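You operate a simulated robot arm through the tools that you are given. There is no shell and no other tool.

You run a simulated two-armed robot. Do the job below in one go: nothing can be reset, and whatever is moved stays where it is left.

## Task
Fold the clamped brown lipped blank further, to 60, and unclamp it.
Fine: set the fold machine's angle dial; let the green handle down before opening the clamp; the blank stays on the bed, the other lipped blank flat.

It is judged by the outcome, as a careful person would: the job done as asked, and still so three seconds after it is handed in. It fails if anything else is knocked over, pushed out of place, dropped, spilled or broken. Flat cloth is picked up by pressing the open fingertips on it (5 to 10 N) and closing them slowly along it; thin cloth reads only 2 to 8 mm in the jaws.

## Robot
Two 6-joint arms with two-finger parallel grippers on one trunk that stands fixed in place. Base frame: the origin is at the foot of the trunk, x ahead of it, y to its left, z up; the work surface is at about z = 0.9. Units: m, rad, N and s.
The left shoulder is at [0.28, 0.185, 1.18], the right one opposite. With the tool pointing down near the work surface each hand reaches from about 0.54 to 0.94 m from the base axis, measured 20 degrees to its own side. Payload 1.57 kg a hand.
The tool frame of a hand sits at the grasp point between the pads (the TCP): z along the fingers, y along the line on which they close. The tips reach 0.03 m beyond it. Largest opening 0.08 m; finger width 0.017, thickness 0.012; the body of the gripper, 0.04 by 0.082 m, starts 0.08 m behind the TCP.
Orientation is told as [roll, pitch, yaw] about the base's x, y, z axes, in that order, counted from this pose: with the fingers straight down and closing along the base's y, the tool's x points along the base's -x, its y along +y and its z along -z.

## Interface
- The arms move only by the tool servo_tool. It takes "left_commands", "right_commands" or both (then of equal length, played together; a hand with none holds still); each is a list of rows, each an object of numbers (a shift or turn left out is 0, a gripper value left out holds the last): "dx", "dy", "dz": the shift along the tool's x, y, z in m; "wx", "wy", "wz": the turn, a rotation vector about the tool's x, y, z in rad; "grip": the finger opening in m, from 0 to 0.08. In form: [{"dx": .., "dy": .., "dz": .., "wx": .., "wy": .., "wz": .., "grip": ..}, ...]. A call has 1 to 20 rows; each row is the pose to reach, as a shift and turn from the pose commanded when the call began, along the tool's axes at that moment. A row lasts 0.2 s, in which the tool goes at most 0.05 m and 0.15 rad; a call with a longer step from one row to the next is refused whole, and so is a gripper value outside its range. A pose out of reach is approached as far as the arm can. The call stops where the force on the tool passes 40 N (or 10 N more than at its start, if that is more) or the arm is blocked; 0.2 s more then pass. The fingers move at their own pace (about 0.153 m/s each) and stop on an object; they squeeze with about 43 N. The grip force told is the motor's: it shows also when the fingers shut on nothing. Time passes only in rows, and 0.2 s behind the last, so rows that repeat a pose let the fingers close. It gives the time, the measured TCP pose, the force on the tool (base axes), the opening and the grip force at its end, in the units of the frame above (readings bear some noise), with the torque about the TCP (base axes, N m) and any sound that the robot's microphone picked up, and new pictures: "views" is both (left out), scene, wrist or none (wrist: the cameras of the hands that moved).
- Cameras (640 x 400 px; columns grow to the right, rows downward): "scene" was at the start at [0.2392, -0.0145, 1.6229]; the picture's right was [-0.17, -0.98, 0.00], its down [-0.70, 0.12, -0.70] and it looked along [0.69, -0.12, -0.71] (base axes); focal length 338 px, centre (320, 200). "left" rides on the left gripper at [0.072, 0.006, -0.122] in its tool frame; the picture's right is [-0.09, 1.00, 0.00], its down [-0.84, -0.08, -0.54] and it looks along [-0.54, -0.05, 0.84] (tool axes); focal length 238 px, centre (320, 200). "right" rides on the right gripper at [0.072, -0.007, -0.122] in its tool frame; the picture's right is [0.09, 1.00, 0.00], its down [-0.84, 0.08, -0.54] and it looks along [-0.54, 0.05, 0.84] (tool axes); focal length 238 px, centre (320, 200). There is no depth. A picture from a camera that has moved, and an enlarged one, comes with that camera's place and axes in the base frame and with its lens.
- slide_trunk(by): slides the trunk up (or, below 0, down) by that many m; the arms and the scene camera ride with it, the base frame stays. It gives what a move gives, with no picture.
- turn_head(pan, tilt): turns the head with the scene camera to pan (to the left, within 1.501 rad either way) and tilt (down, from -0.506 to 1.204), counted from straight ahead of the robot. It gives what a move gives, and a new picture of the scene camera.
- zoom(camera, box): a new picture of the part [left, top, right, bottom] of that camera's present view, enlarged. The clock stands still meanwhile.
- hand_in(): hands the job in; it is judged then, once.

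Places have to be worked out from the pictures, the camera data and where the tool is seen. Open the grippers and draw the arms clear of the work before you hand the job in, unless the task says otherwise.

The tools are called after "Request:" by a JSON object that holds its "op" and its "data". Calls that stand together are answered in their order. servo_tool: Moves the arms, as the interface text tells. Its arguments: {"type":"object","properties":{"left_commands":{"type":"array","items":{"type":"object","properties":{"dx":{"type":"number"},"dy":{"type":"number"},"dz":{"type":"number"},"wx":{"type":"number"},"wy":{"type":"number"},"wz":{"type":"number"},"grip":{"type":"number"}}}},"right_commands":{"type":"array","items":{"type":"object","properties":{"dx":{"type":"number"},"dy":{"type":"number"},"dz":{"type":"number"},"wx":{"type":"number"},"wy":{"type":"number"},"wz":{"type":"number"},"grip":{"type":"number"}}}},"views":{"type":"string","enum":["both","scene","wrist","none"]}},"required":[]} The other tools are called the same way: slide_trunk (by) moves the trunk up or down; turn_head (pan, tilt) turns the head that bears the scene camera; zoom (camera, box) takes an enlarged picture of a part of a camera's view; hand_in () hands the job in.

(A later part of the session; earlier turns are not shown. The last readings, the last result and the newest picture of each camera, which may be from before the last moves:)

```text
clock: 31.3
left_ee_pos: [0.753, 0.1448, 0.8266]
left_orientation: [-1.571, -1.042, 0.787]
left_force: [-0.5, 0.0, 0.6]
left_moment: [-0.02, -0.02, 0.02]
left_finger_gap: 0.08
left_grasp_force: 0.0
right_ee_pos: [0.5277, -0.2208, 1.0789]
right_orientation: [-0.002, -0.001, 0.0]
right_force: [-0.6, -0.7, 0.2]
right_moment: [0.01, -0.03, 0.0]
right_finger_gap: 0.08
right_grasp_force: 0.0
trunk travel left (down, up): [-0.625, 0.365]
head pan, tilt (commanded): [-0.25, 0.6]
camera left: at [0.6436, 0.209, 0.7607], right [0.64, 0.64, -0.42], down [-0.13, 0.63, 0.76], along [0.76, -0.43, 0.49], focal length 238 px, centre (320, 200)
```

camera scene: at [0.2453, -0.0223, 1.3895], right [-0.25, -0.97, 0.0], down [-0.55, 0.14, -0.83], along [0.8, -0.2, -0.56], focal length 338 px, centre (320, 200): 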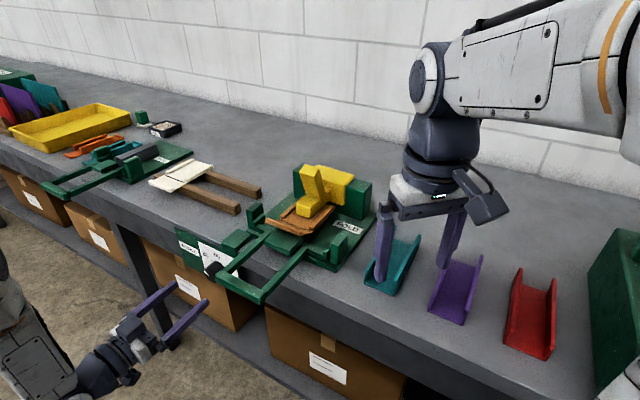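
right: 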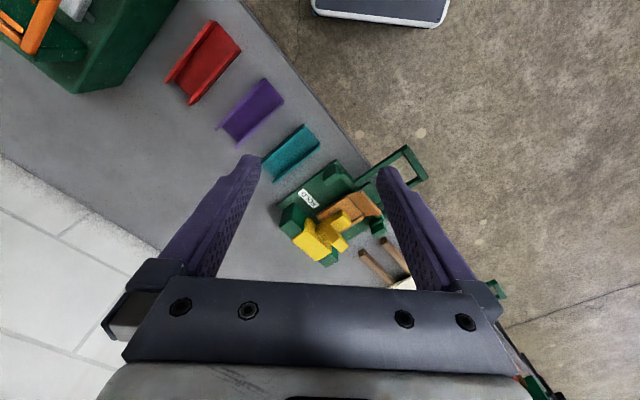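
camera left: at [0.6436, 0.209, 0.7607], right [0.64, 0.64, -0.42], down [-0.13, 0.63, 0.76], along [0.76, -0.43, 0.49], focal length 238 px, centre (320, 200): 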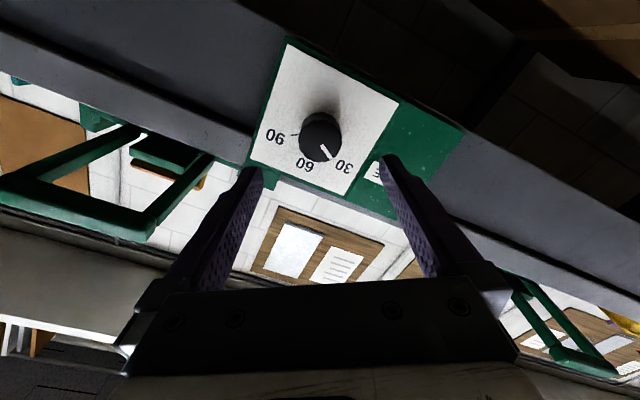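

The knob looks centred between the fingers; I zoom to check the axial alignment in the other direction before going in.

Request:
{"op": "zoom", "data": {"camera": "left", "box": [260, 90, 380, 170]}}

```text
5.00 times, centred on (320, 130) of left
camera zoom: at [0.6436, 0.209, 0.7607], right [0.64, 0.64, -0.42], down [-0.13, 0.63, 0.76], along [0.76, -0.43, 0.49], focal length 1192 px, centre (320, 550)
```

zoom: 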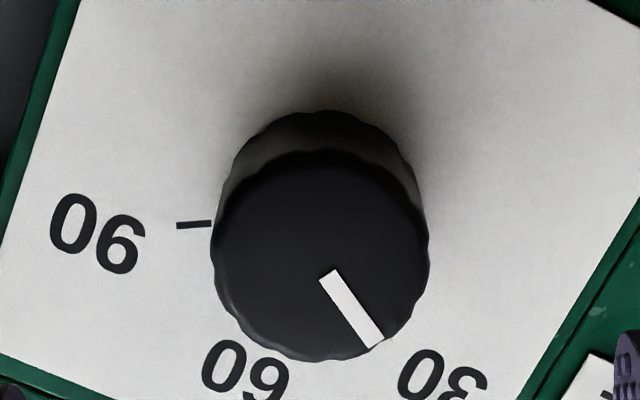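

Alignment is within ~2 mm. I move straight in 7.5 cm so the tips overlap about 2 cm of the knob without touching the panel.

Request:
{"op": "servo_tool", "data": {"left_commands": [{"dx": 0.002, "dz": 0.025}, {"dx": 0.002, "dz": 0.045}, {"dx": 0.002, "dz": 0.06}, {"dx": 0.002, "dz": 0.068}, {"dx": 0.002, "dz": 0.074}, {"dx": 0.002, "dz": 0.074}], "views": "both"}}

```text
clock: 32.7
left_ee_pos: [0.8052, 0.0923, 0.8245]
left_orientation: [-1.571, -1.043, 0.787]
left_force: [0.4, 0.0, 0.2]
left_moment: [0.0, -0.03, 0.05]
left_finger_gap: 0.0803
left_grasp_force: 0.0
right_ee_pos: [0.528, -0.2209, 1.0775]
right_orientation: [-0.001, 0.0, 0.001]
right_force: [0.2, 0.3, 0.4]
right_moment: [-0.01, -0.01, -0.01]
right_finger_gap: 0.0797
right_grasp_force: 0.0
trunk travel left (down, up): [-0.625, 0.365]
head pan, tilt (commanded): [-0.25, 0.6]
camera scene: at [0.2453, -0.0223, 1.3895], right [-0.25, -0.97, 0.0], down [-0.55, 0.14, -0.83], along [0.8, -0.2, -0.56], focal length 338 px, centre (320, 200)
camera left: at [0.6953, 0.1563, 0.7593], right [0.64, 0.64, -0.42], down [-0.13, 0.63, 0.76], along [0.76, -0.43, 0.49], focal length 238 px, centre (320, 200)
```

scene: 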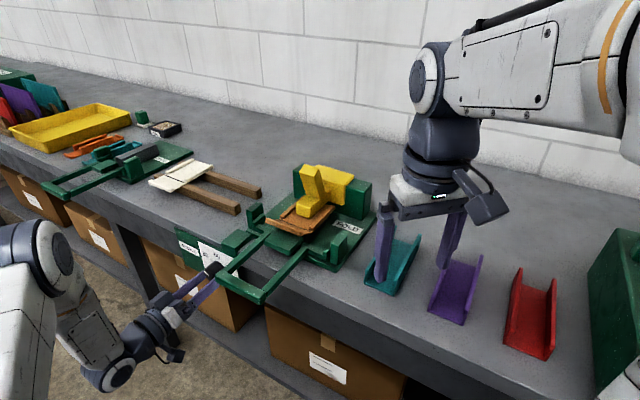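
left: 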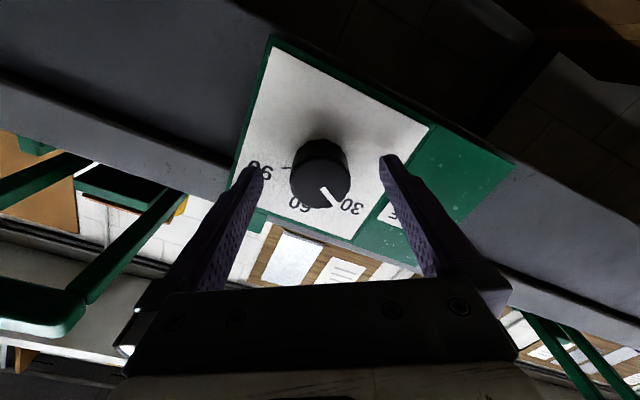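

Everything lines up with no contact force. Now close the fingers on the knob.

Request:
{"op": "servo_tool", "data": {"left_commands": [{"grip": 0.05}, {"grip": 0.03}, {"grip": 0.02}, {"grip": 0.02}], "views": "wrist"}}

```text
clock: 33.7
left_ee_pos: [0.8056, 0.0925, 0.8249]
left_orientation: [-1.57, -1.044, 0.788]
left_force: [-0.4, -0.7, -0.4]
left_moment: [-0.02, 0.0, 0.03]
left_finger_gap: 0.039
left_grasp_force: 44.3
right_ee_pos: [0.5283, -0.2202, 1.0789]
right_orientation: [0.001, -0.001, 0.0]
right_force: [0.6, -0.4, 0.2]
right_moment: [0.01, -0.03, 0.03]
right_finger_gap: 0.0799
right_grasp_force: 0.2
trunk travel left (down, up): [-0.625, 0.365]
head pan, tilt (commanded): [-0.25, 0.6]
camera left: at [0.6953, 0.1564, 0.7593], right [0.64, 0.64, -0.42], down [-0.13, 0.63, 0.76], along [0.76, -0.43, 0.49], focal length 238 px, centre (320, 200)
```

left: 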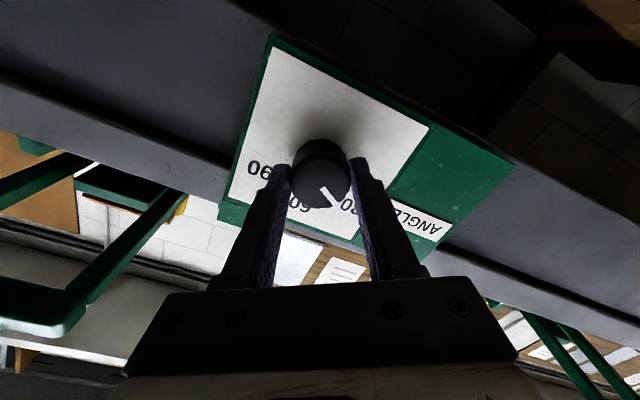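

Gripped at 39 mm. I turn the first half clockwise (+0.5 rad) and check the pointer moves toward 60.

Request:
{"op": "servo_tool", "data": {"left_commands": [{"wz": 0.1}, {"wz": 0.2}, {"wz": 0.3}, {"wz": 0.4}, {"wz": 0.5236}, {"wz": 0.5236}], "views": "wrist"}}

Request:
{"op": "zoom", "data": {"camera": "left", "box": [250, 110, 390, 210]}}

```text
clock: 35.1
left_ee_pos: [0.8046, 0.0932, 0.8243]
left_orientation: [-1.934, -1.569, 1.15]
left_force: [11.3, 2.9, -3.9]
left_moment: [0.04, 0.11, 0.45]
left_finger_gap: 0.0389
left_grasp_force: 44.0
right_ee_pos: [0.5283, -0.2218, 1.0792]
right_orientation: [0.001, -0.001, 0.001]
right_force: [-0.9, 0.1, 0.4]
right_moment: [0.0, 0.02, -0.01]
right_finger_gap: 0.0798
right_grasp_force: 0.1
trunk travel left (down, up): [-0.625, 0.365]
head pan, tilt (commanded): [-0.25, 0.6]
camera left: at [0.7217, 0.1829, 0.7526], right [0.7, 0.71, 0.09], down [-0.44, 0.33, 0.84], along [0.56, -0.63, 0.54], focal length 238 px, centre (320, 200)
```

left: 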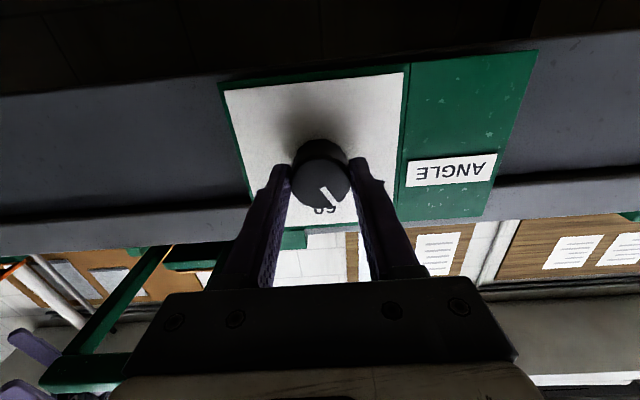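

```text
4.00 times, centred on (320, 160) of left
camera zoom: at [0.7217, 0.1829, 0.7526], right [0.7, 0.71, 0.09], down [-0.44, 0.33, 0.84], along [0.56, -0.63, 0.54], focal length 953 px, centre (320, 360)
```

zoom: 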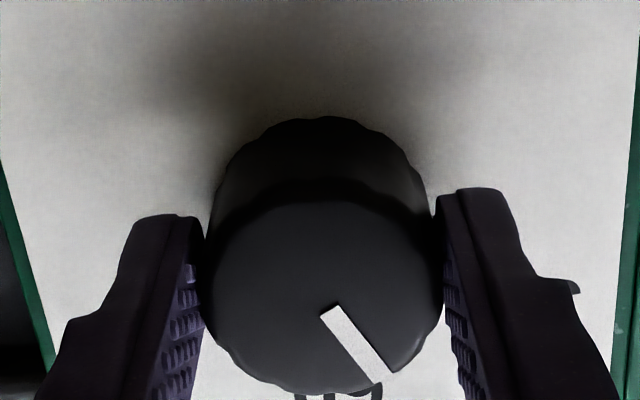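

The knob turns with the hand (30° done, modest 12 N side load). I continue the remaining 30°.

Request:
{"op": "servo_tool", "data": {"left_commands": [{"wz": 0.1}, {"wz": 0.2}, {"wz": 0.3}, {"wz": 0.4}, {"wz": 0.5236}, {"wz": 0.5236}, {"wz": 0.5236}], "views": "both"}}

Request:
{"op": "zoom", "data": {"camera": "left", "box": [250, 110, 390, 230]}}

Request:
{"op": "zoom", "data": {"camera": "scene", "box": [180, 230, 260, 290]}}

```text
clock: 36.7
left_ee_pos: [0.8059, 0.0946, 0.8245]
left_orientation: [1.574, -1.05, -2.356]
left_force: [10.6, 14.0, -0.5]
left_moment: [-0.08, -0.06, 0.4]
left_finger_gap: 0.0389
left_grasp_force: 44.4
right_ee_pos: [0.5279, -0.2214, 1.0781]
right_orientation: [0.0, 0.0, 0.003]
right_force: [0.5, 0.9, 0.0]
right_moment: [-0.01, 0.0, 0.0]
right_finger_gap: 0.0799
right_grasp_force: 0.0
trunk travel left (down, up): [-0.625, 0.365]
head pan, tilt (commanded): [-0.25, 0.6]
camera scene: at [0.2457, -0.0216, 1.3894], right [-0.25, -0.97, 0.0], down [-0.55, 0.14, -0.82], along [0.8, -0.2, -0.57], focal length 338 px, centre (320, 200)
camera left: at [0.7469, 0.2083, 0.7656], right [0.57, 0.58, 0.58], down [-0.73, 0.04, 0.69], along [0.38, -0.81, 0.44], focal length 238 px, centre (320, 200)
```

scene: 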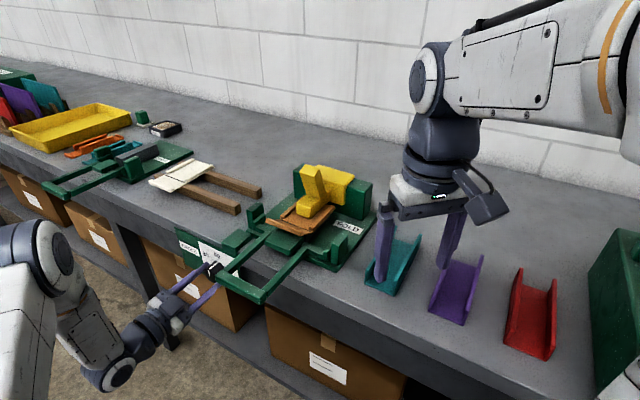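
left: 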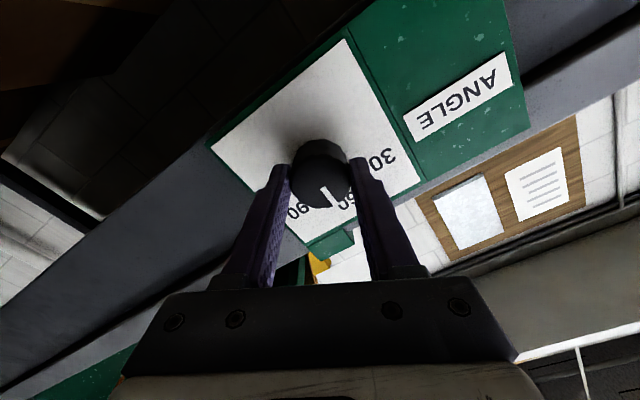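

```text
3.33 times, centred on (320, 170) of left
camera zoom: at [0.7469, 0.2083, 0.7656], right [0.57, 0.58, 0.58], down [-0.73, 0.04, 0.69], along [0.38, -0.81, 0.44], focal length 794 px, centre (320, 300)
```

zoom: 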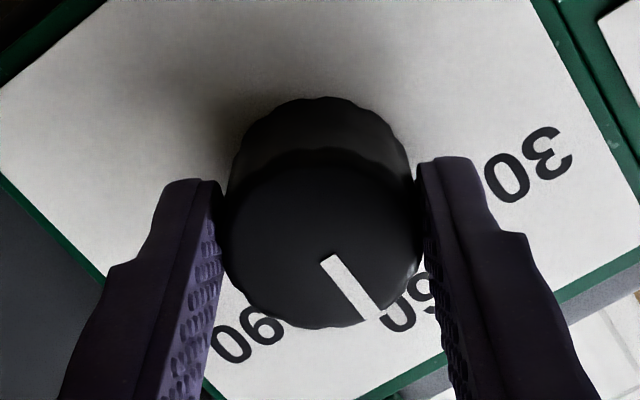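

```text
6.67 times, centred on (220, 260) of scene
camera zoom: at [0.2457, -0.0216, 1.3894], right [-0.25, -0.97, 0.0], down [-0.55, 0.14, -0.82], along [0.8, -0.2, -0.57], focal length 2254 px, centre (987, -200)
```

zoom: 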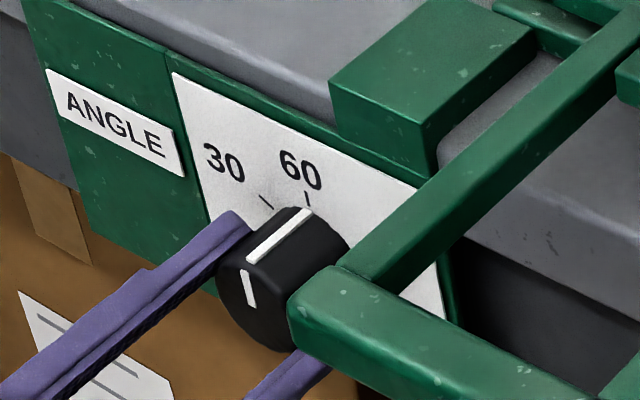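

The pointer is near 60. I zoom more to measure how exactly it lines up with the tick.

Request:
{"op": "zoom", "data": {"camera": "scene", "box": [208, 252, 240, 272]}}

Request:
{"op": "zoom", "data": {"camera": "left", "box": [295, 175, 359, 215]}}

```text
16.00 times, centred on (224, 262) of scene
camera zoom: at [0.2457, -0.0216, 1.3894], right [-0.25, -0.97, 0.0], down [-0.55, 0.14, -0.82], along [0.8, -0.2, -0.57], focal length 5410 px, centre (1856, -792)
```

zoom: 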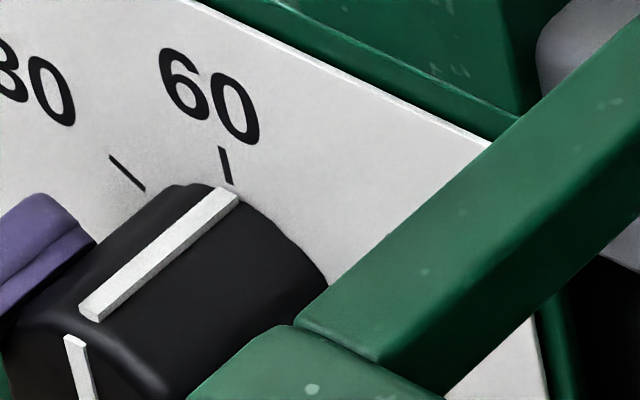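

```text
10.00 times, centred on (327, 195) of left
camera zoom: at [0.7469, 0.2083, 0.7656], right [0.57, 0.58, 0.58], down [-0.73, 0.04, 0.69], along [0.38, -0.81, 0.44], focal length 2384 px, centre (250, 250)
```

zoom: 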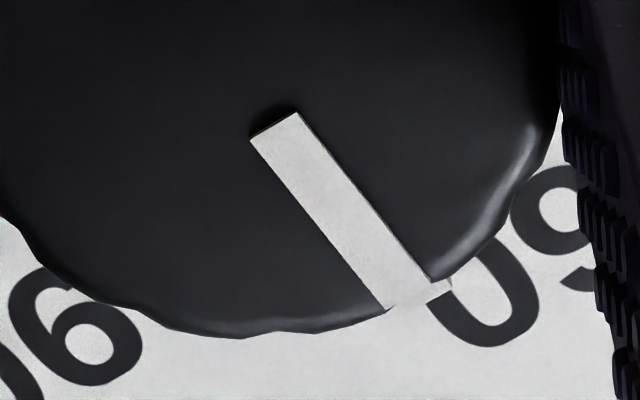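

Total rotation was 60.0° and the side stripe meets the 60 tick. I relieve the ~17 N side load by 2 mm, then open the fingers and back straight off.

Request:
{"op": "servo_tool", "data": {"left_commands": [{"dx": 0.001, "dy": 0.0018}, {"dx": 0.001, "dy": 0.0018}, {"dx": 0.001, "dy": 0.0018, "grip": 0.05}, {"dx": 0.001, "dy": 0.0018, "grip": 0.08}, {"dx": 0.001, "dy": 0.0018, "grip": 0.08}, {"dx": 0.001, "dy": 0.0018, "grip": 0.08}], "views": "wrist"}}

```text
clock: 38.1
left_ee_pos: [0.8046, 0.0931, 0.8231]
left_orientation: [1.573, -1.052, -2.355]
left_force: [0.4, -0.2, -0.5]
left_moment: [-0.01, 0.0, 0.01]
left_finger_gap: 0.0798
left_grasp_force: 0.1
right_ee_pos: [0.5275, -0.2215, 1.0781]
right_orientation: [0.001, -0.001, 0.001]
right_force: [-0.9, -0.1, 0.2]
right_moment: [-0.01, 0.01, 0.02]
right_finger_gap: 0.08
right_grasp_force: 0.0
trunk travel left (down, up): [-0.625, 0.365]
head pan, tilt (commanded): [-0.25, 0.6]
camera left: at [0.747, 0.2083, 0.7658], right [0.58, 0.58, 0.58], down [-0.73, 0.04, 0.69], along [0.37, -0.81, 0.44], focal length 238 px, centre (320, 200)
```

left: 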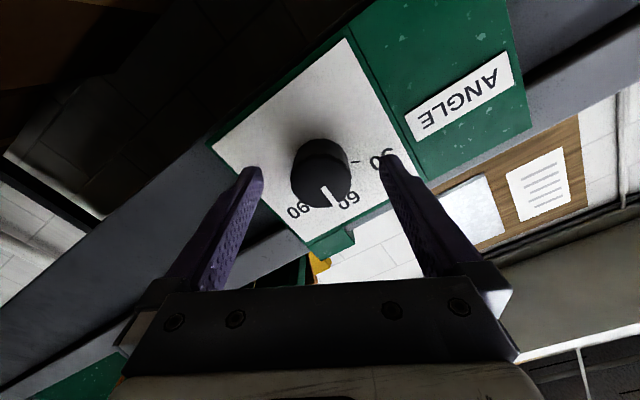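

Released without disturbing the knob. I back straight out along the knob axis and un-roll the hand.

Request:
{"op": "servo_tool", "data": {"left_commands": [{"dz": -0.03}, {"dz": -0.06}, {"dz": -0.08}, {"dz": -0.085, "wz": -0.13}, {"dz": -0.085, "wz": -0.26}, {"dz": -0.085, "wz": -0.39}, {"dz": -0.085, "wz": -0.5236}, {"dz": -0.085, "wz": -0.5236}], "views": "both"}}

Request:
{"op": "zoom", "data": {"camera": "left", "box": [270, 80, 390, 180]}}

Request:
{"op": "zoom", "data": {"camera": "scene", "box": [190, 160, 390, 310]}}

```text
clock: 39.9
left_ee_pos: [0.7466, 0.1548, 0.8244]
left_orientation: [-1.668, -1.567, 0.881]
left_force: [0.2, 0.4, 0.5]
left_moment: [0.03, 0.02, -0.03]
left_finger_gap: 0.0798
left_grasp_force: 0.0
right_ee_pos: [0.5276, -0.2207, 1.0782]
right_orientation: [-0.001, 0.0, 0.0]
right_force: [0.5, -0.7, 0.6]
right_moment: [0.01, 0.03, 0.04]
right_finger_gap: 0.08
right_grasp_force: 0.1
trunk travel left (down, up): [-0.625, 0.365]
head pan, tilt (commanded): [-0.25, 0.6]
camera scene: at [0.2453, -0.0222, 1.3895], right [-0.25, -0.97, 0.0], down [-0.55, 0.14, -0.83], along [0.8, -0.2, -0.56], focal length 338 px, centre (320, 200)
camera left: at [0.6627, 0.244, 0.7527], right [0.7, 0.7, 0.09], down [-0.44, 0.33, 0.84], along [0.56, -0.63, 0.54], focal length 238 px, centre (320, 200)
```

scene: 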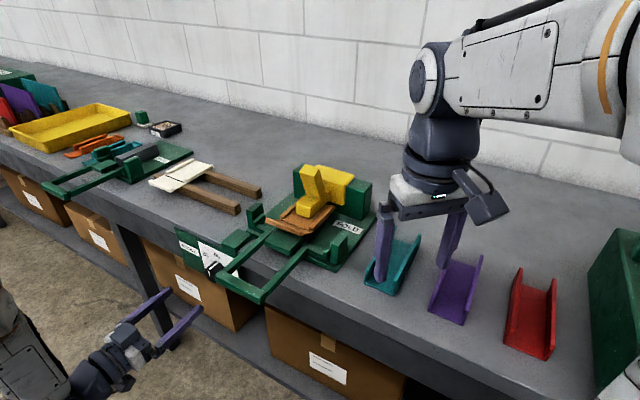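
left: 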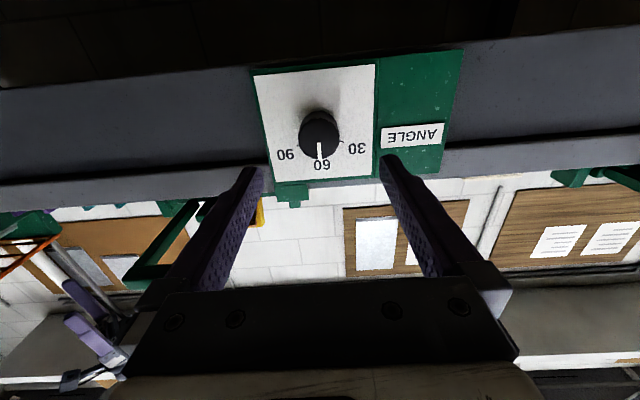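

```text
4.00 times, centred on (330, 130) of left
camera zoom: at [0.6627, 0.244, 0.7527], right [0.7, 0.7, 0.09], down [-0.44, 0.33, 0.84], along [0.56, -0.63, 0.54], focal length 953 px, centre (280, 480)
```

zoom: 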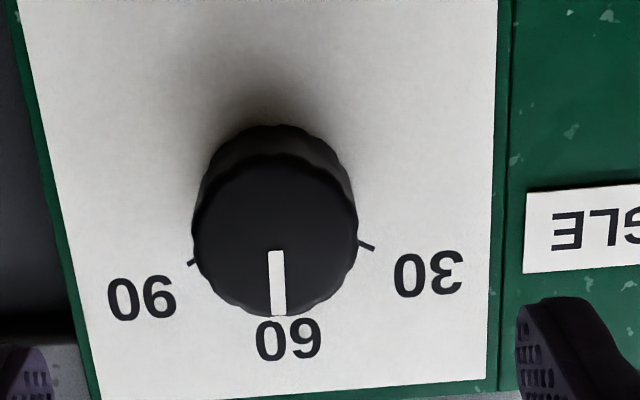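

```text
2.67 times, centred on (290, 235) of scene
camera zoom: at [0.2453, -0.0222, 1.3895], right [-0.25, -0.97, 0.0], down [-0.55, 0.14, -0.83], along [0.8, -0.2, -0.56], focal length 902 px, centre (400, 107)
```

zoom: 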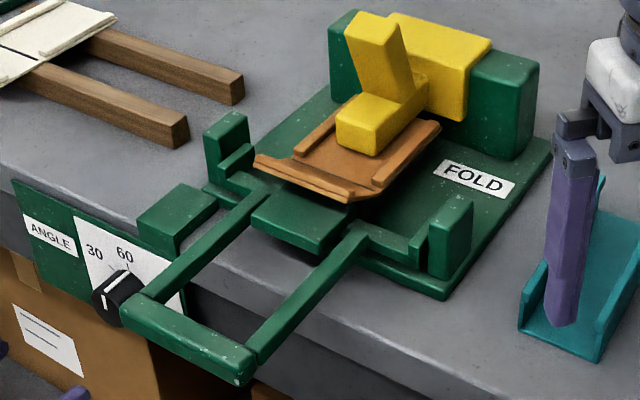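

The dial reads 60. Next is the green handle; I zoom in on it to triangulate the crossbar and hinge.

Request:
{"op": "zoom", "data": {"camera": "scene", "box": [215, 245, 295, 305]}}

Request:
{"op": "zoom", "data": {"camera": "scene", "box": [240, 190, 384, 280]}}

Request:
{"op": "zoom", "data": {"camera": "scene", "box": [270, 150, 390, 230]}}

```text
6.67 times, centred on (255, 275) of scene
camera zoom: at [0.2453, -0.0222, 1.3895], right [-0.25, -0.97, 0.0], down [-0.55, 0.14, -0.83], along [0.8, -0.2, -0.56], focal length 2254 px, centre (753, -300)
```

zoom: 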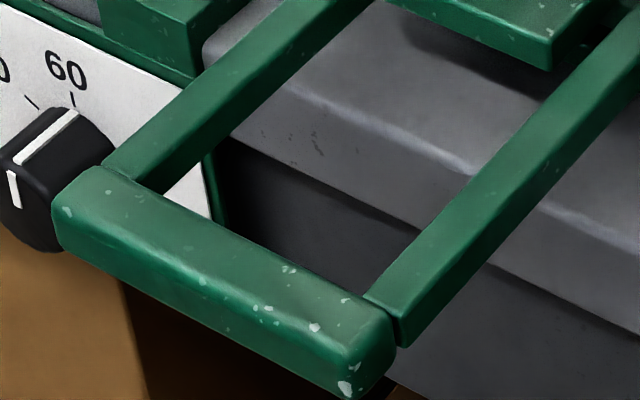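

```text
4.44 times, centred on (312, 235) of scene
camera zoom: at [0.2453, -0.0222, 1.3895], right [-0.25, -0.97, 0.0], down [-0.55, 0.14, -0.83], along [0.8, -0.2, -0.56], focal length 1503 px, centre (356, 44)
```

zoom: 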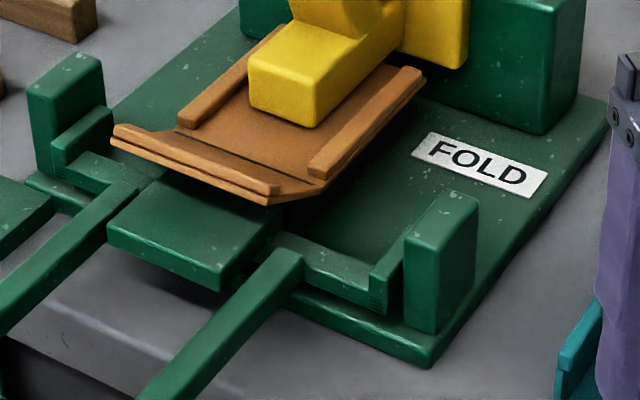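

```text
5.00 times, centred on (330, 190) of scene
camera zoom: at [0.2453, -0.0222, 1.3895], right [-0.25, -0.97, 0.0], down [-0.55, 0.14, -0.83], along [0.8, -0.2, -0.56], focal length 1691 px, centre (270, 250)
```

zoom: 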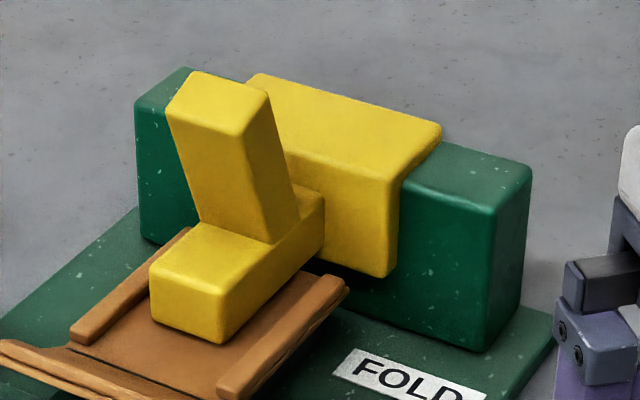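

Crossbar centre ≈ (0.659, 0.011, 0.941), hinge line near n≈-0.628 (radius ≈0.17). I'll lift it with the left hand tilted 45° down, caging the bar; for that posture the shoulder should be higher, so I raise the trunk back by 0.35 m.

Request:
{"op": "slide_trunk", "data": {"by": 0.35}}

Request:
{"op": "turn_head", "data": {"pan": -0.2, "tilt": 0.85}}

```text
clock: 43.3
left_ee_pos: [0.7464, 0.1547, 1.1738]
left_orientation: [-1.717, -1.568, 0.935]
left_force: [0.2, -0.6, -0.3]
left_moment: [0.02, -0.06, 0.01]
left_finger_gap: 0.0799
left_grasp_force: 0.1
right_ee_pos: [0.5284, -0.2221, 1.4289]
right_orientation: [-0.001, 0.0, 0.0]
right_force: [-0.6, 0.4, -0.1]
right_moment: [0.02, -0.02, 0.02]
right_finger_gap: 0.0799
right_grasp_force: 0.0
trunk travel left (down, up): [-0.975, 0.015]
head pan, tilt (commanded): [-0.25, 0.6]
```

```text
clock: 44.1
left_ee_pos: [0.7474, 0.1545, 1.1736]
left_orientation: [-1.729, -1.568, 0.943]
left_force: [0.8, 0.6, -0.5]
left_moment: [0.03, -0.04, 0.0]
left_finger_gap: 0.0796
left_grasp_force: 0.1
right_ee_pos: [0.5281, -0.2204, 1.4281]
right_orientation: [0.0, 0.0, 0.002]
right_force: [0.5, 0.7, 0.2]
right_moment: [0.0, 0.03, -0.04]
right_finger_gap: 0.0801
right_grasp_force: 0.1
trunk travel left (down, up): [-0.975, 0.015]
head pan, tilt (commanded): [-0.201, 0.85]
camera scene: at [0.2363, -0.0159, 1.7186], right [-0.2, -0.98, 0.0], down [-0.74, 0.15, -0.66], along [0.65, -0.13, -0.75], focal length 338 px, centre (320, 200)
```

scene: 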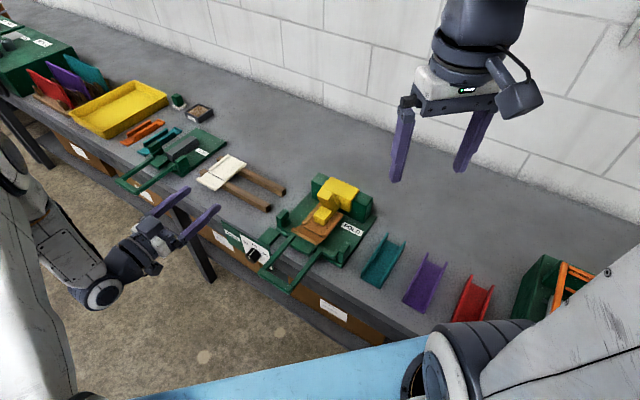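

The view is clear. I close the left fingers (to use them as a blunt lifter), tilt them 30° below horizontal and lower to beside/below the crossbar height, left of the handle.

Request:
{"op": "servo_tool", "data": {"left_commands": [{"dx": 0.02, "dy": -0.006, "dz": 0.002, "wy": 0.087, "grip": 0.0}, {"dx": 0.06, "dy": -0.012, "dz": 0.005, "wy": 0.175}, {"dx": 0.105, "dy": -0.019, "dz": 0.008, "wy": 0.262}, {"dx": 0.15, "dy": -0.025, "dz": 0.011, "wy": 0.349}, {"dx": 0.195, "dy": -0.032, "dz": 0.014, "wy": 0.436}, {"dx": 0.235, "dy": -0.038, "dz": 0.017, "wy": 0.5236}, {"dx": 0.27, "dy": -0.038, "dz": 0.017, "wy": 0.5236}, {"dx": 0.27, "dy": -0.038, "dz": 0.017, "wy": 0.5236}], "views": "both"}}

```text
clock: 45.9
left_ee_pos: [0.7298, 0.1165, 0.9037]
left_orientation: [-0.007, -1.047, -0.778]
left_force: [-0.1, -1.1, -1.2]
left_moment: [0.01, 0.04, 0.03]
left_finger_gap: 0.0
left_grasp_force: 21.3
right_ee_pos: [0.5278, -0.2208, 1.428]
right_orientation: [0.0, -0.001, -0.001]
right_force: [0.0, 0.6, 0.5]
right_moment: [0.03, 0.0, 0.01]
right_finger_gap: 0.0797
right_grasp_force: 0.0
trunk travel left (down, up): [-0.975, 0.015]
head pan, tilt (commanded): [-0.201, 0.85]
camera scene: at [0.2364, -0.0158, 1.7186], right [-0.2, -0.98, 0.0], down [-0.74, 0.15, -0.66], along [0.65, -0.13, -0.75], focal length 338 px, centre (320, 200)
camera left: at [0.6332, 0.2198, 0.9024], right [0.74, 0.67, 0.08], down [-0.09, -0.02, 1.0], along [0.67, -0.74, 0.05], focal length 238 px, centre (320, 200)
```

scene: 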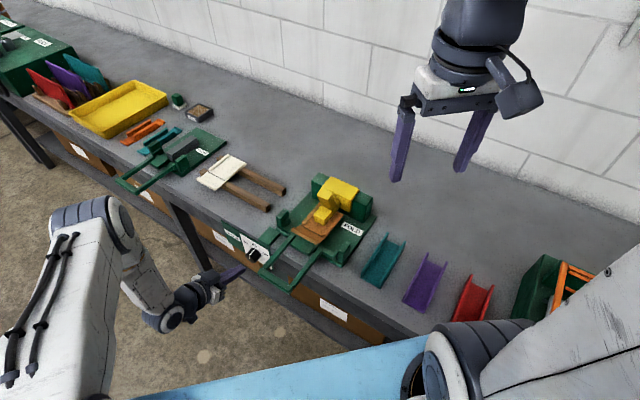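
left: 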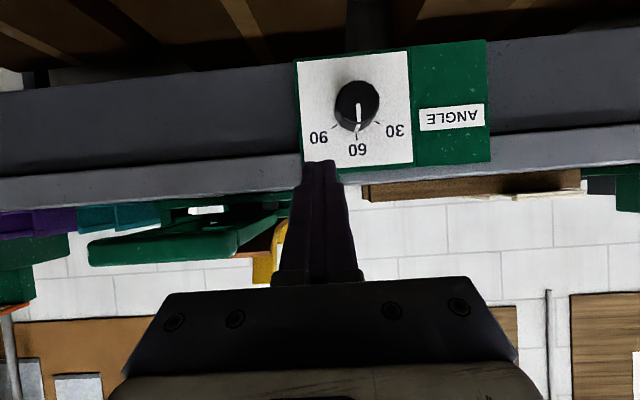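

Hand is below the bar level with no reach issue. I slide it along the table edge so the closed fingers sit under the middle of the crossbar.

Request:
{"op": "servo_tool", "data": {"left_commands": [{"dy": -0.03}, {"dy": -0.06}, {"dy": -0.09}, {"dy": -0.1245}, {"dy": -0.1245}], "views": "both"}}

Request:
{"op": "zoom", "data": {"camera": "scene", "box": [210, 170, 390, 310]}}

```text
clock: 47.1
left_ee_pos: [0.6428, 0.0274, 0.9047]
left_orientation: [-0.005, -1.047, -0.78]
left_force: [0.4, 0.1, 0.0]
left_moment: [-0.04, -0.02, 0.02]
left_finger_gap: 0.0
left_grasp_force: 20.5
right_ee_pos: [0.5283, -0.221, 1.4285]
right_orientation: [0.0, -0.002, 0.003]
right_force: [-0.3, 0.8, 0.3]
right_moment: [-0.03, 0.0, -0.03]
right_finger_gap: 0.0802
right_grasp_force: 0.1
trunk travel left (down, up): [-0.975, 0.015]
head pan, tilt (commanded): [-0.201, 0.85]
camera scene: at [0.2362, -0.0162, 1.7186], right [-0.2, -0.98, 0.0], down [-0.74, 0.15, -0.66], along [0.65, -0.13, -0.75], focal length 338 px, centre (320, 200)
camera left: at [0.5456, 0.1315, 0.9037], right [0.74, 0.67, 0.08], down [-0.09, -0.02, 1.0], along [0.67, -0.74, 0.05], focal length 238 px, centre (320, 200)
```

scene: 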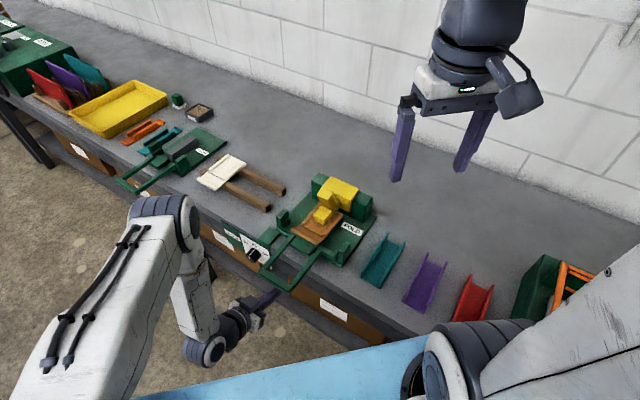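
left: 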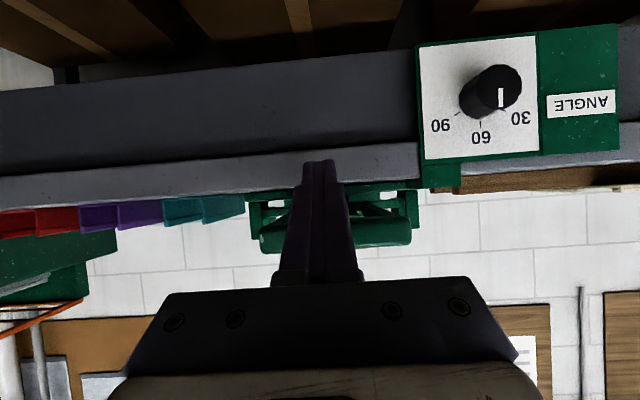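

```text
2.86 times, centred on (300, 240) of scene
camera zoom: at [0.2362, -0.0162, 1.7186], right [-0.2, -0.98, 0.0], down [-0.74, 0.15, -0.66], along [0.65, -0.13, -0.75], focal length 966 px, centre (377, 86)
```

zoom: 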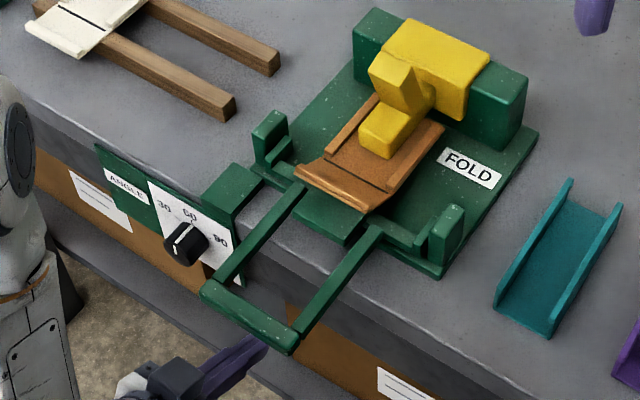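

The fingers are under the bar, slightly right of its middle. I raise gently to make contact and lift about 5°, watching the force.

Request:
{"op": "servo_tool", "data": {"left_commands": [{"dx": -0.008, "dy": 0.004, "dz": 0.0}, {"dx": -0.016, "dy": 0.008, "dz": 0.0}, {"dx": -0.0225, "dy": 0.008, "dz": -0.0009}, {"dx": -0.029, "dy": 0.008, "dz": -0.005}, {"dx": -0.0353, "dy": 0.008, "dz": -0.0098}, {"dx": -0.0353, "dy": 0.008, "dz": -0.0098}], "views": "both"}}

Request:
{"op": "zoom", "data": {"camera": "scene", "box": [210, 170, 390, 310]}}

```text
clock: 48.5
left_ee_pos: [0.6545, 0.0258, 0.941]
left_orientation: [-0.005, -1.047, -0.78]
left_force: [-3.5, 0.5, -3.1]
left_moment: [0.0, -0.04, 0.0]
left_finger_gap: 0.0002
left_grasp_force: 21.5
right_ee_pos: [0.5273, -0.2208, 1.429]
right_orientation: [0.0, 0.0, 0.0]
right_force: [0.3, -0.1, -0.4]
right_moment: [-0.04, 0.03, 0.01]
right_finger_gap: 0.0801
right_grasp_force: 0.0
trunk travel left (down, up): [-0.975, 0.015]
head pan, tilt (commanded): [-0.201, 0.85]
camera scene: at [0.2361, -0.0159, 1.7186], right [-0.2, -0.98, 0.0], down [-0.74, 0.15, -0.66], along [0.65, -0.13, -0.75], focal length 338 px, centre (320, 200)
camera left: at [0.558, 0.1304, 0.9393], right [0.74, 0.67, 0.08], down [-0.09, -0.02, 1.0], along [0.67, -0.74, 0.05], focal length 238 px, centre (320, 200)
```

scene: 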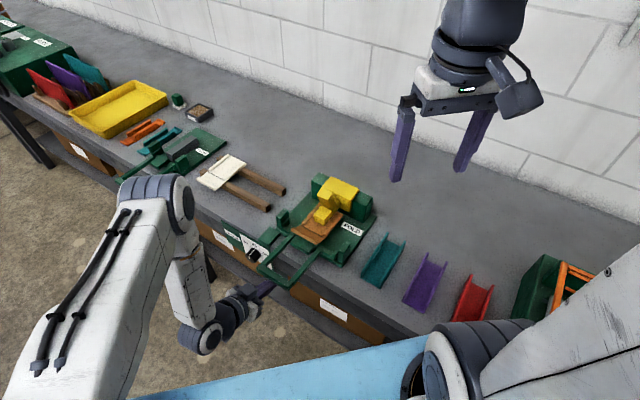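
left: 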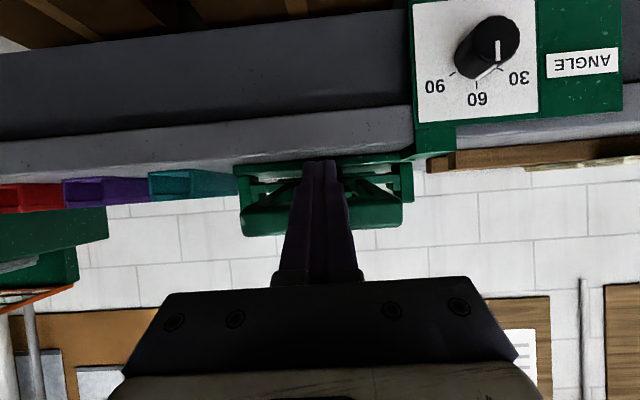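

```text
2.86 times, centred on (300, 240) of scene
camera zoom: at [0.2361, -0.0159, 1.7186], right [-0.2, -0.98, 0.0], down [-0.74, 0.15, -0.66], along [0.65, -0.13, -0.75], focal length 966 px, centre (377, 86)
```

zoom: 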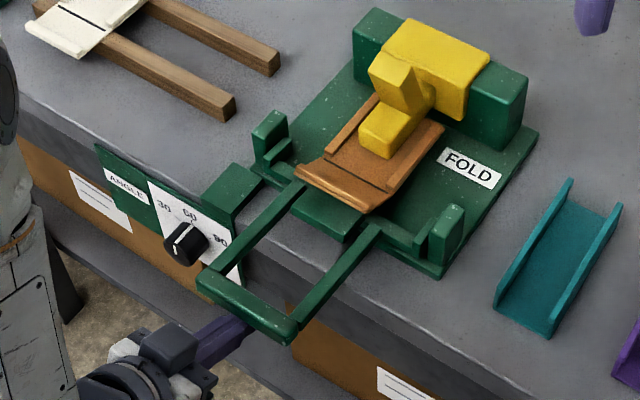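

Contact made, about 5 N, and the handle is rising. I follow the arc to about 30°.

Request:
{"op": "servo_tool", "data": {"left_commands": [{"dx": -0.0068, "dz": -0.004}, {"dx": -0.0136, "dz": -0.0079}, {"dx": -0.0207, "dz": -0.0112}, {"dx": -0.0278, "dz": -0.0144}, {"dx": -0.0352, "dz": -0.0171}, {"dx": -0.0425, "dz": -0.0197}, {"dx": -0.05, "dz": -0.0217}, {"dx": -0.0577, "dz": -0.0237}, {"dx": -0.0654, "dz": -0.0251}, {"dx": -0.0731, "dz": -0.0264}, {"dx": -0.0731, "dz": -0.0264}], "views": "both"}}

Request:
{"op": "zoom", "data": {"camera": "scene", "box": [210, 170, 390, 310]}}

```text
clock: 50.9
left_ee_pos: [0.6645, 0.0161, 1.0164]
left_orientation: [-0.005, -1.046, -0.78]
left_force: [-1.0, -0.3, -1.3]
left_moment: [0.08, -0.01, -0.02]
left_finger_gap: 0.0
left_grasp_force: 21.2
right_ee_pos: [0.5272, -0.2214, 1.4291]
right_orientation: [0.001, 0.0, 0.0]
right_force: [-0.4, -0.8, 0.2]
right_moment: [0.0, 0.0, -0.02]
right_finger_gap: 0.08
right_grasp_force: 0.0
trunk travel left (down, up): [-0.975, 0.015]
head pan, tilt (commanded): [-0.201, 0.85]
camera scene: at [0.2363, -0.016, 1.7186], right [-0.2, -0.98, 0.0], down [-0.74, 0.15, -0.66], along [0.65, -0.13, -0.75], focal length 338 px, centre (320, 200)
camera left: at [0.5677, 0.1198, 1.0165], right [0.74, 0.67, 0.08], down [-0.09, -0.02, 1.0], along [0.67, -0.74, 0.05], focal length 238 px, centre (320, 200)
```

scene: 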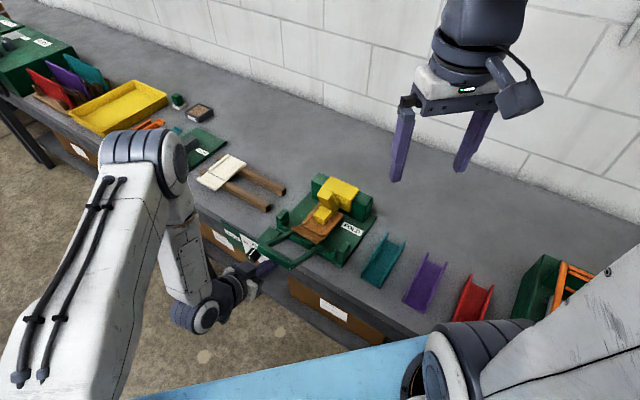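
left: 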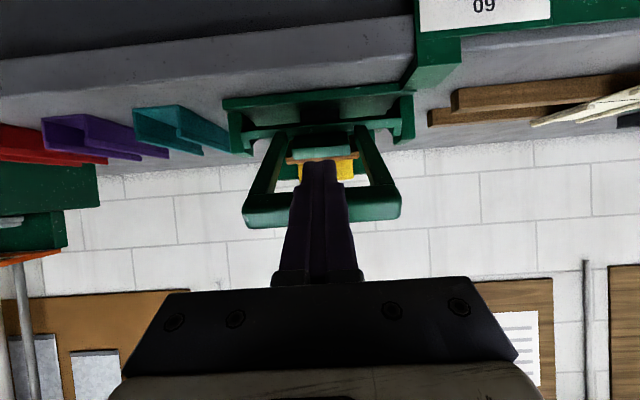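

```text
2.86 times, centred on (300, 240) of scene
camera zoom: at [0.2363, -0.016, 1.7186], right [-0.2, -0.98, 0.0], down [-0.74, 0.15, -0.66], along [0.65, -0.13, -0.75], focal length 966 px, centre (377, 86)
```

zoom: 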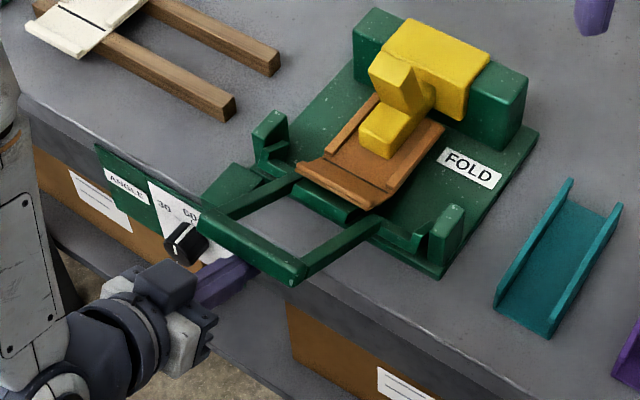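

Handle is at about 30° and the leaf is just reaching the flange. I continue along the arc to about 45°.

Request:
{"op": "servo_tool", "data": {"left_commands": [{"dx": -0.0071, "dz": -0.0008}, {"dx": -0.0142, "dz": -0.0015}, {"dx": -0.0213, "dz": -0.0016}, {"dx": -0.0284, "dz": -0.0016}, {"dx": -0.0355, "dz": -0.001}, {"dx": -0.0427, "dz": -0.0005}, {"dx": -0.0427, "dz": -0.0005}], "views": "both"}}

Request:
{"op": "zoom", "data": {"camera": "scene", "box": [210, 170, 390, 310]}}

```text
clock: 52.5
left_ee_pos: [0.6796, 0.0018, 1.0543]
left_orientation: [-0.004, -1.048, -0.78]
left_force: [-0.4, 0.3, -2.5]
left_moment: [0.04, 0.02, 0.0]
left_finger_gap: 0.0
left_grasp_force: 21.1
right_ee_pos: [0.529, -0.2214, 1.4286]
right_orientation: [0.001, -0.001, 0.0]
right_force: [-0.1, -0.1, -0.6]
right_moment: [0.01, 0.0, 0.0]
right_finger_gap: 0.0798
right_grasp_force: 0.1
trunk travel left (down, up): [-0.975, 0.015]
head pan, tilt (commanded): [-0.201, 0.85]
camera scene: at [0.2364, -0.016, 1.7186], right [-0.2, -0.98, 0.0], down [-0.74, 0.15, -0.66], along [0.65, -0.13, -0.75], focal length 338 px, centre (320, 200)
camera left: at [0.5828, 0.1057, 1.0534], right [0.74, 0.67, 0.08], down [-0.09, -0.02, 1.0], along [0.67, -0.74, 0.05], focal length 238 px, centre (320, 200)
```

scene: 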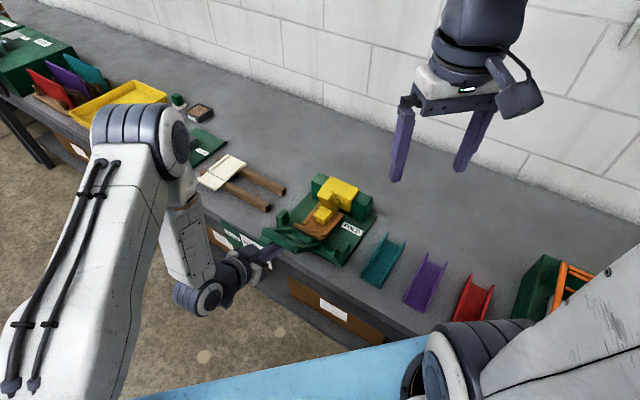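
left: 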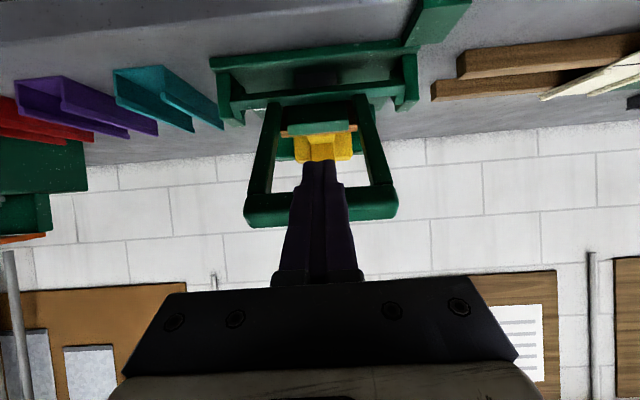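

```text
2.86 times, centred on (300, 240) of scene
camera zoom: at [0.2364, -0.016, 1.7186], right [-0.2, -0.98, 0.0], down [-0.74, 0.15, -0.66], along [0.65, -0.13, -0.75], focal length 966 px, centre (377, 86)
```

zoom: 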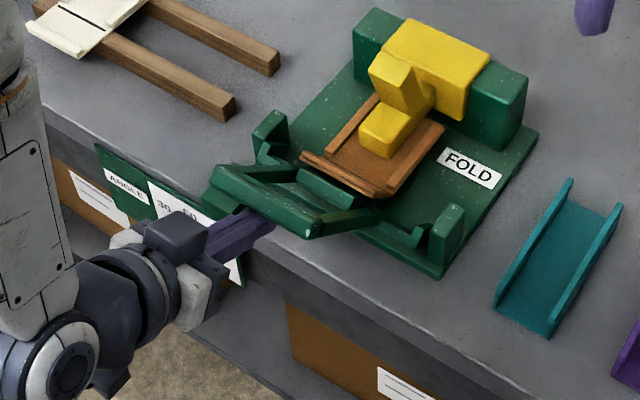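

The flange is bending with little force. I go on in small steps up to about 60°.

Request:
{"op": "servo_tool", "data": {"left_commands": [{"dx": -0.007, "dz": 0.0012}, {"dx": -0.0141, "dz": 0.0024}, {"dx": -0.021, "dz": 0.0041}, {"dx": -0.028, "dz": 0.0059}, {"dx": -0.0347, "dz": 0.0082}, {"dx": -0.0414, "dz": 0.0106}, {"dx": -0.0414, "dz": 0.0106}], "views": "both"}}

Request:
{"op": "zoom", "data": {"camera": "scene", "box": [210, 170, 390, 310]}}

```text
clock: 54.1
left_ee_pos: [0.7001, -0.0185, 1.0815]
left_orientation: [-0.009, -1.042, -0.776]
left_force: [-6.0, 5.7, -10.1]
left_moment: [0.3, 0.12, 0.18]
left_finger_gap: 0.0
left_grasp_force: 21.5
right_ee_pos: [0.5282, -0.2209, 1.4285]
right_orientation: [0.0, 0.001, 0.001]
right_force: [0.3, -0.3, 0.4]
right_moment: [-0.01, 0.0, 0.02]
right_finger_gap: 0.0798
right_grasp_force: 0.1
trunk travel left (down, up): [-0.975, 0.015]
head pan, tilt (commanded): [-0.201, 0.85]
camera scene: at [0.2364, -0.0155, 1.7184], right [-0.2, -0.98, 0.0], down [-0.74, 0.15, -0.66], along [0.65, -0.13, -0.75], focal length 338 px, centre (320, 200)
camera left: at [0.6028, 0.0854, 1.0824], right [0.74, 0.67, 0.08], down [-0.08, -0.02, 1.0], along [0.67, -0.74, 0.04], focal length 238 px, centre (320, 200)
```

scene: 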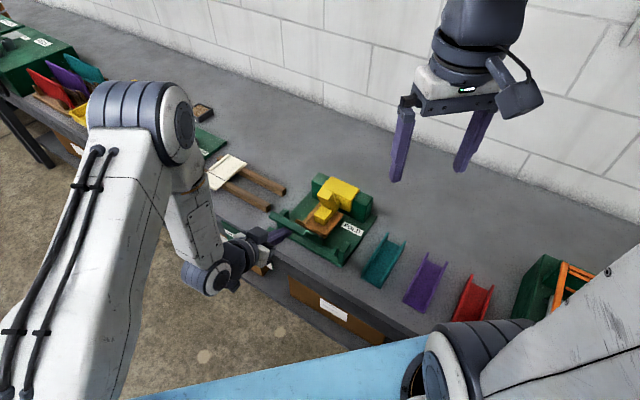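
left: 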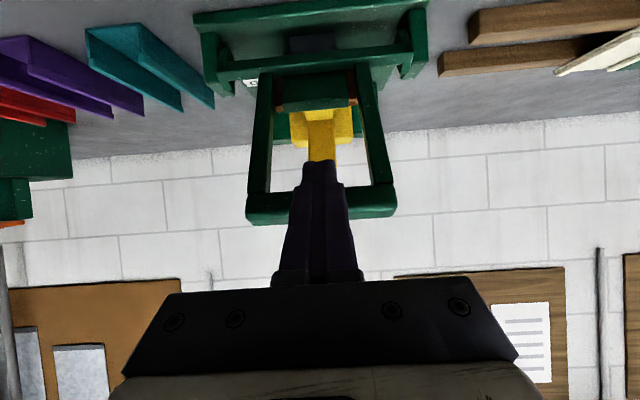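

```text
2.86 times, centred on (300, 240) of scene
camera zoom: at [0.2364, -0.0155, 1.7184], right [-0.2, -0.98, 0.0], down [-0.74, 0.15, -0.66], along [0.65, -0.13, -0.75], focal length 966 px, centre (377, 86)
```

zoom: 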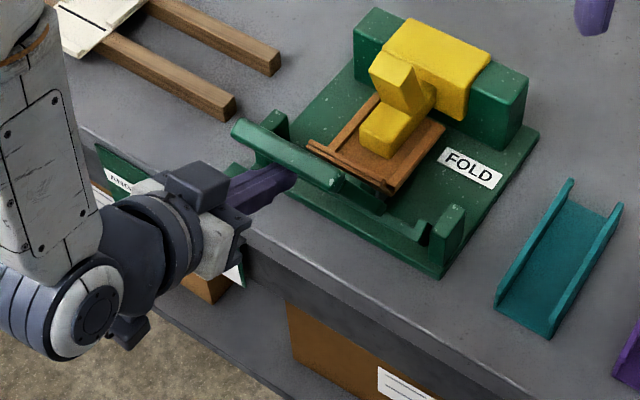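

Force rose to ~13 N and motion lags – likely the stop at 60. I press a few millimetres more to make sure it's firmly at the stop.

Request:
{"op": "servo_tool", "data": {"left_commands": [{"dx": -0.0015, "dz": 0.0007}, {"dx": -0.003, "dz": 0.0014}, {"dx": -0.003, "dz": 0.0014}], "views": "wrist"}}

Request:
{"op": "zoom", "data": {"camera": "scene", "box": [260, 170, 350, 240]}}

```text
clock: 54.9
left_ee_pos: [0.7, -0.0186, 1.0822]
left_orientation: [-0.012, -1.034, -0.772]
left_force: [-14.0, 23.8, -18.3]
left_moment: [0.4, 0.3, 0.09]
left_finger_gap: 0.0
left_grasp_force: 21.4
right_ee_pos: [0.5266, -0.2201, 1.43]
right_orientation: [-0.001, 0.001, 0.0]
right_force: [0.3, 0.5, 0.1]
right_moment: [0.0, -0.01, -0.01]
right_finger_gap: 0.0798
right_grasp_force: 0.1
trunk travel left (down, up): [-0.975, 0.015]
head pan, tilt (commanded): [-0.201, 0.85]
camera left: at [0.603, 0.0849, 1.0836], right [0.74, 0.67, 0.07], down [-0.08, -0.02, 1.0], along [0.67, -0.74, 0.04], focal length 238 px, centre (320, 200)
```

left: 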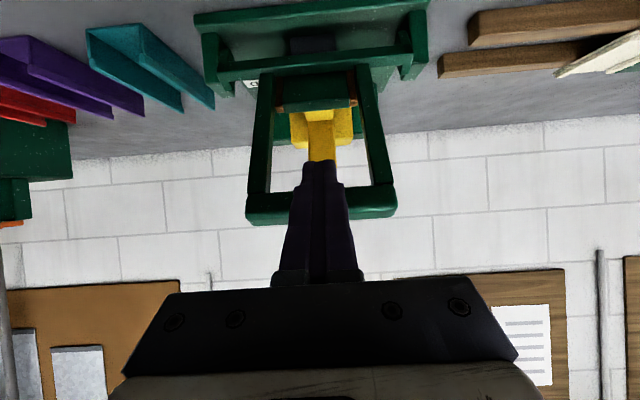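

```text
5.71 times, centred on (305, 205) of scene
camera zoom: at [0.2362, -0.0141, 1.7185], right [-0.2, -0.98, 0.0], down [-0.74, 0.15, -0.66], along [0.65, -0.13, -0.75], focal length 1932 px, centre (406, 171)
```

zoom: 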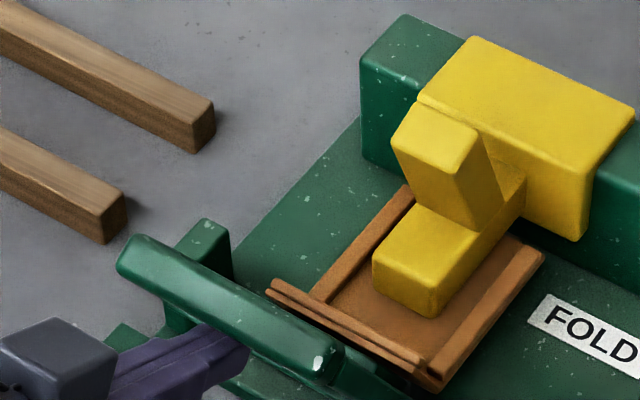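

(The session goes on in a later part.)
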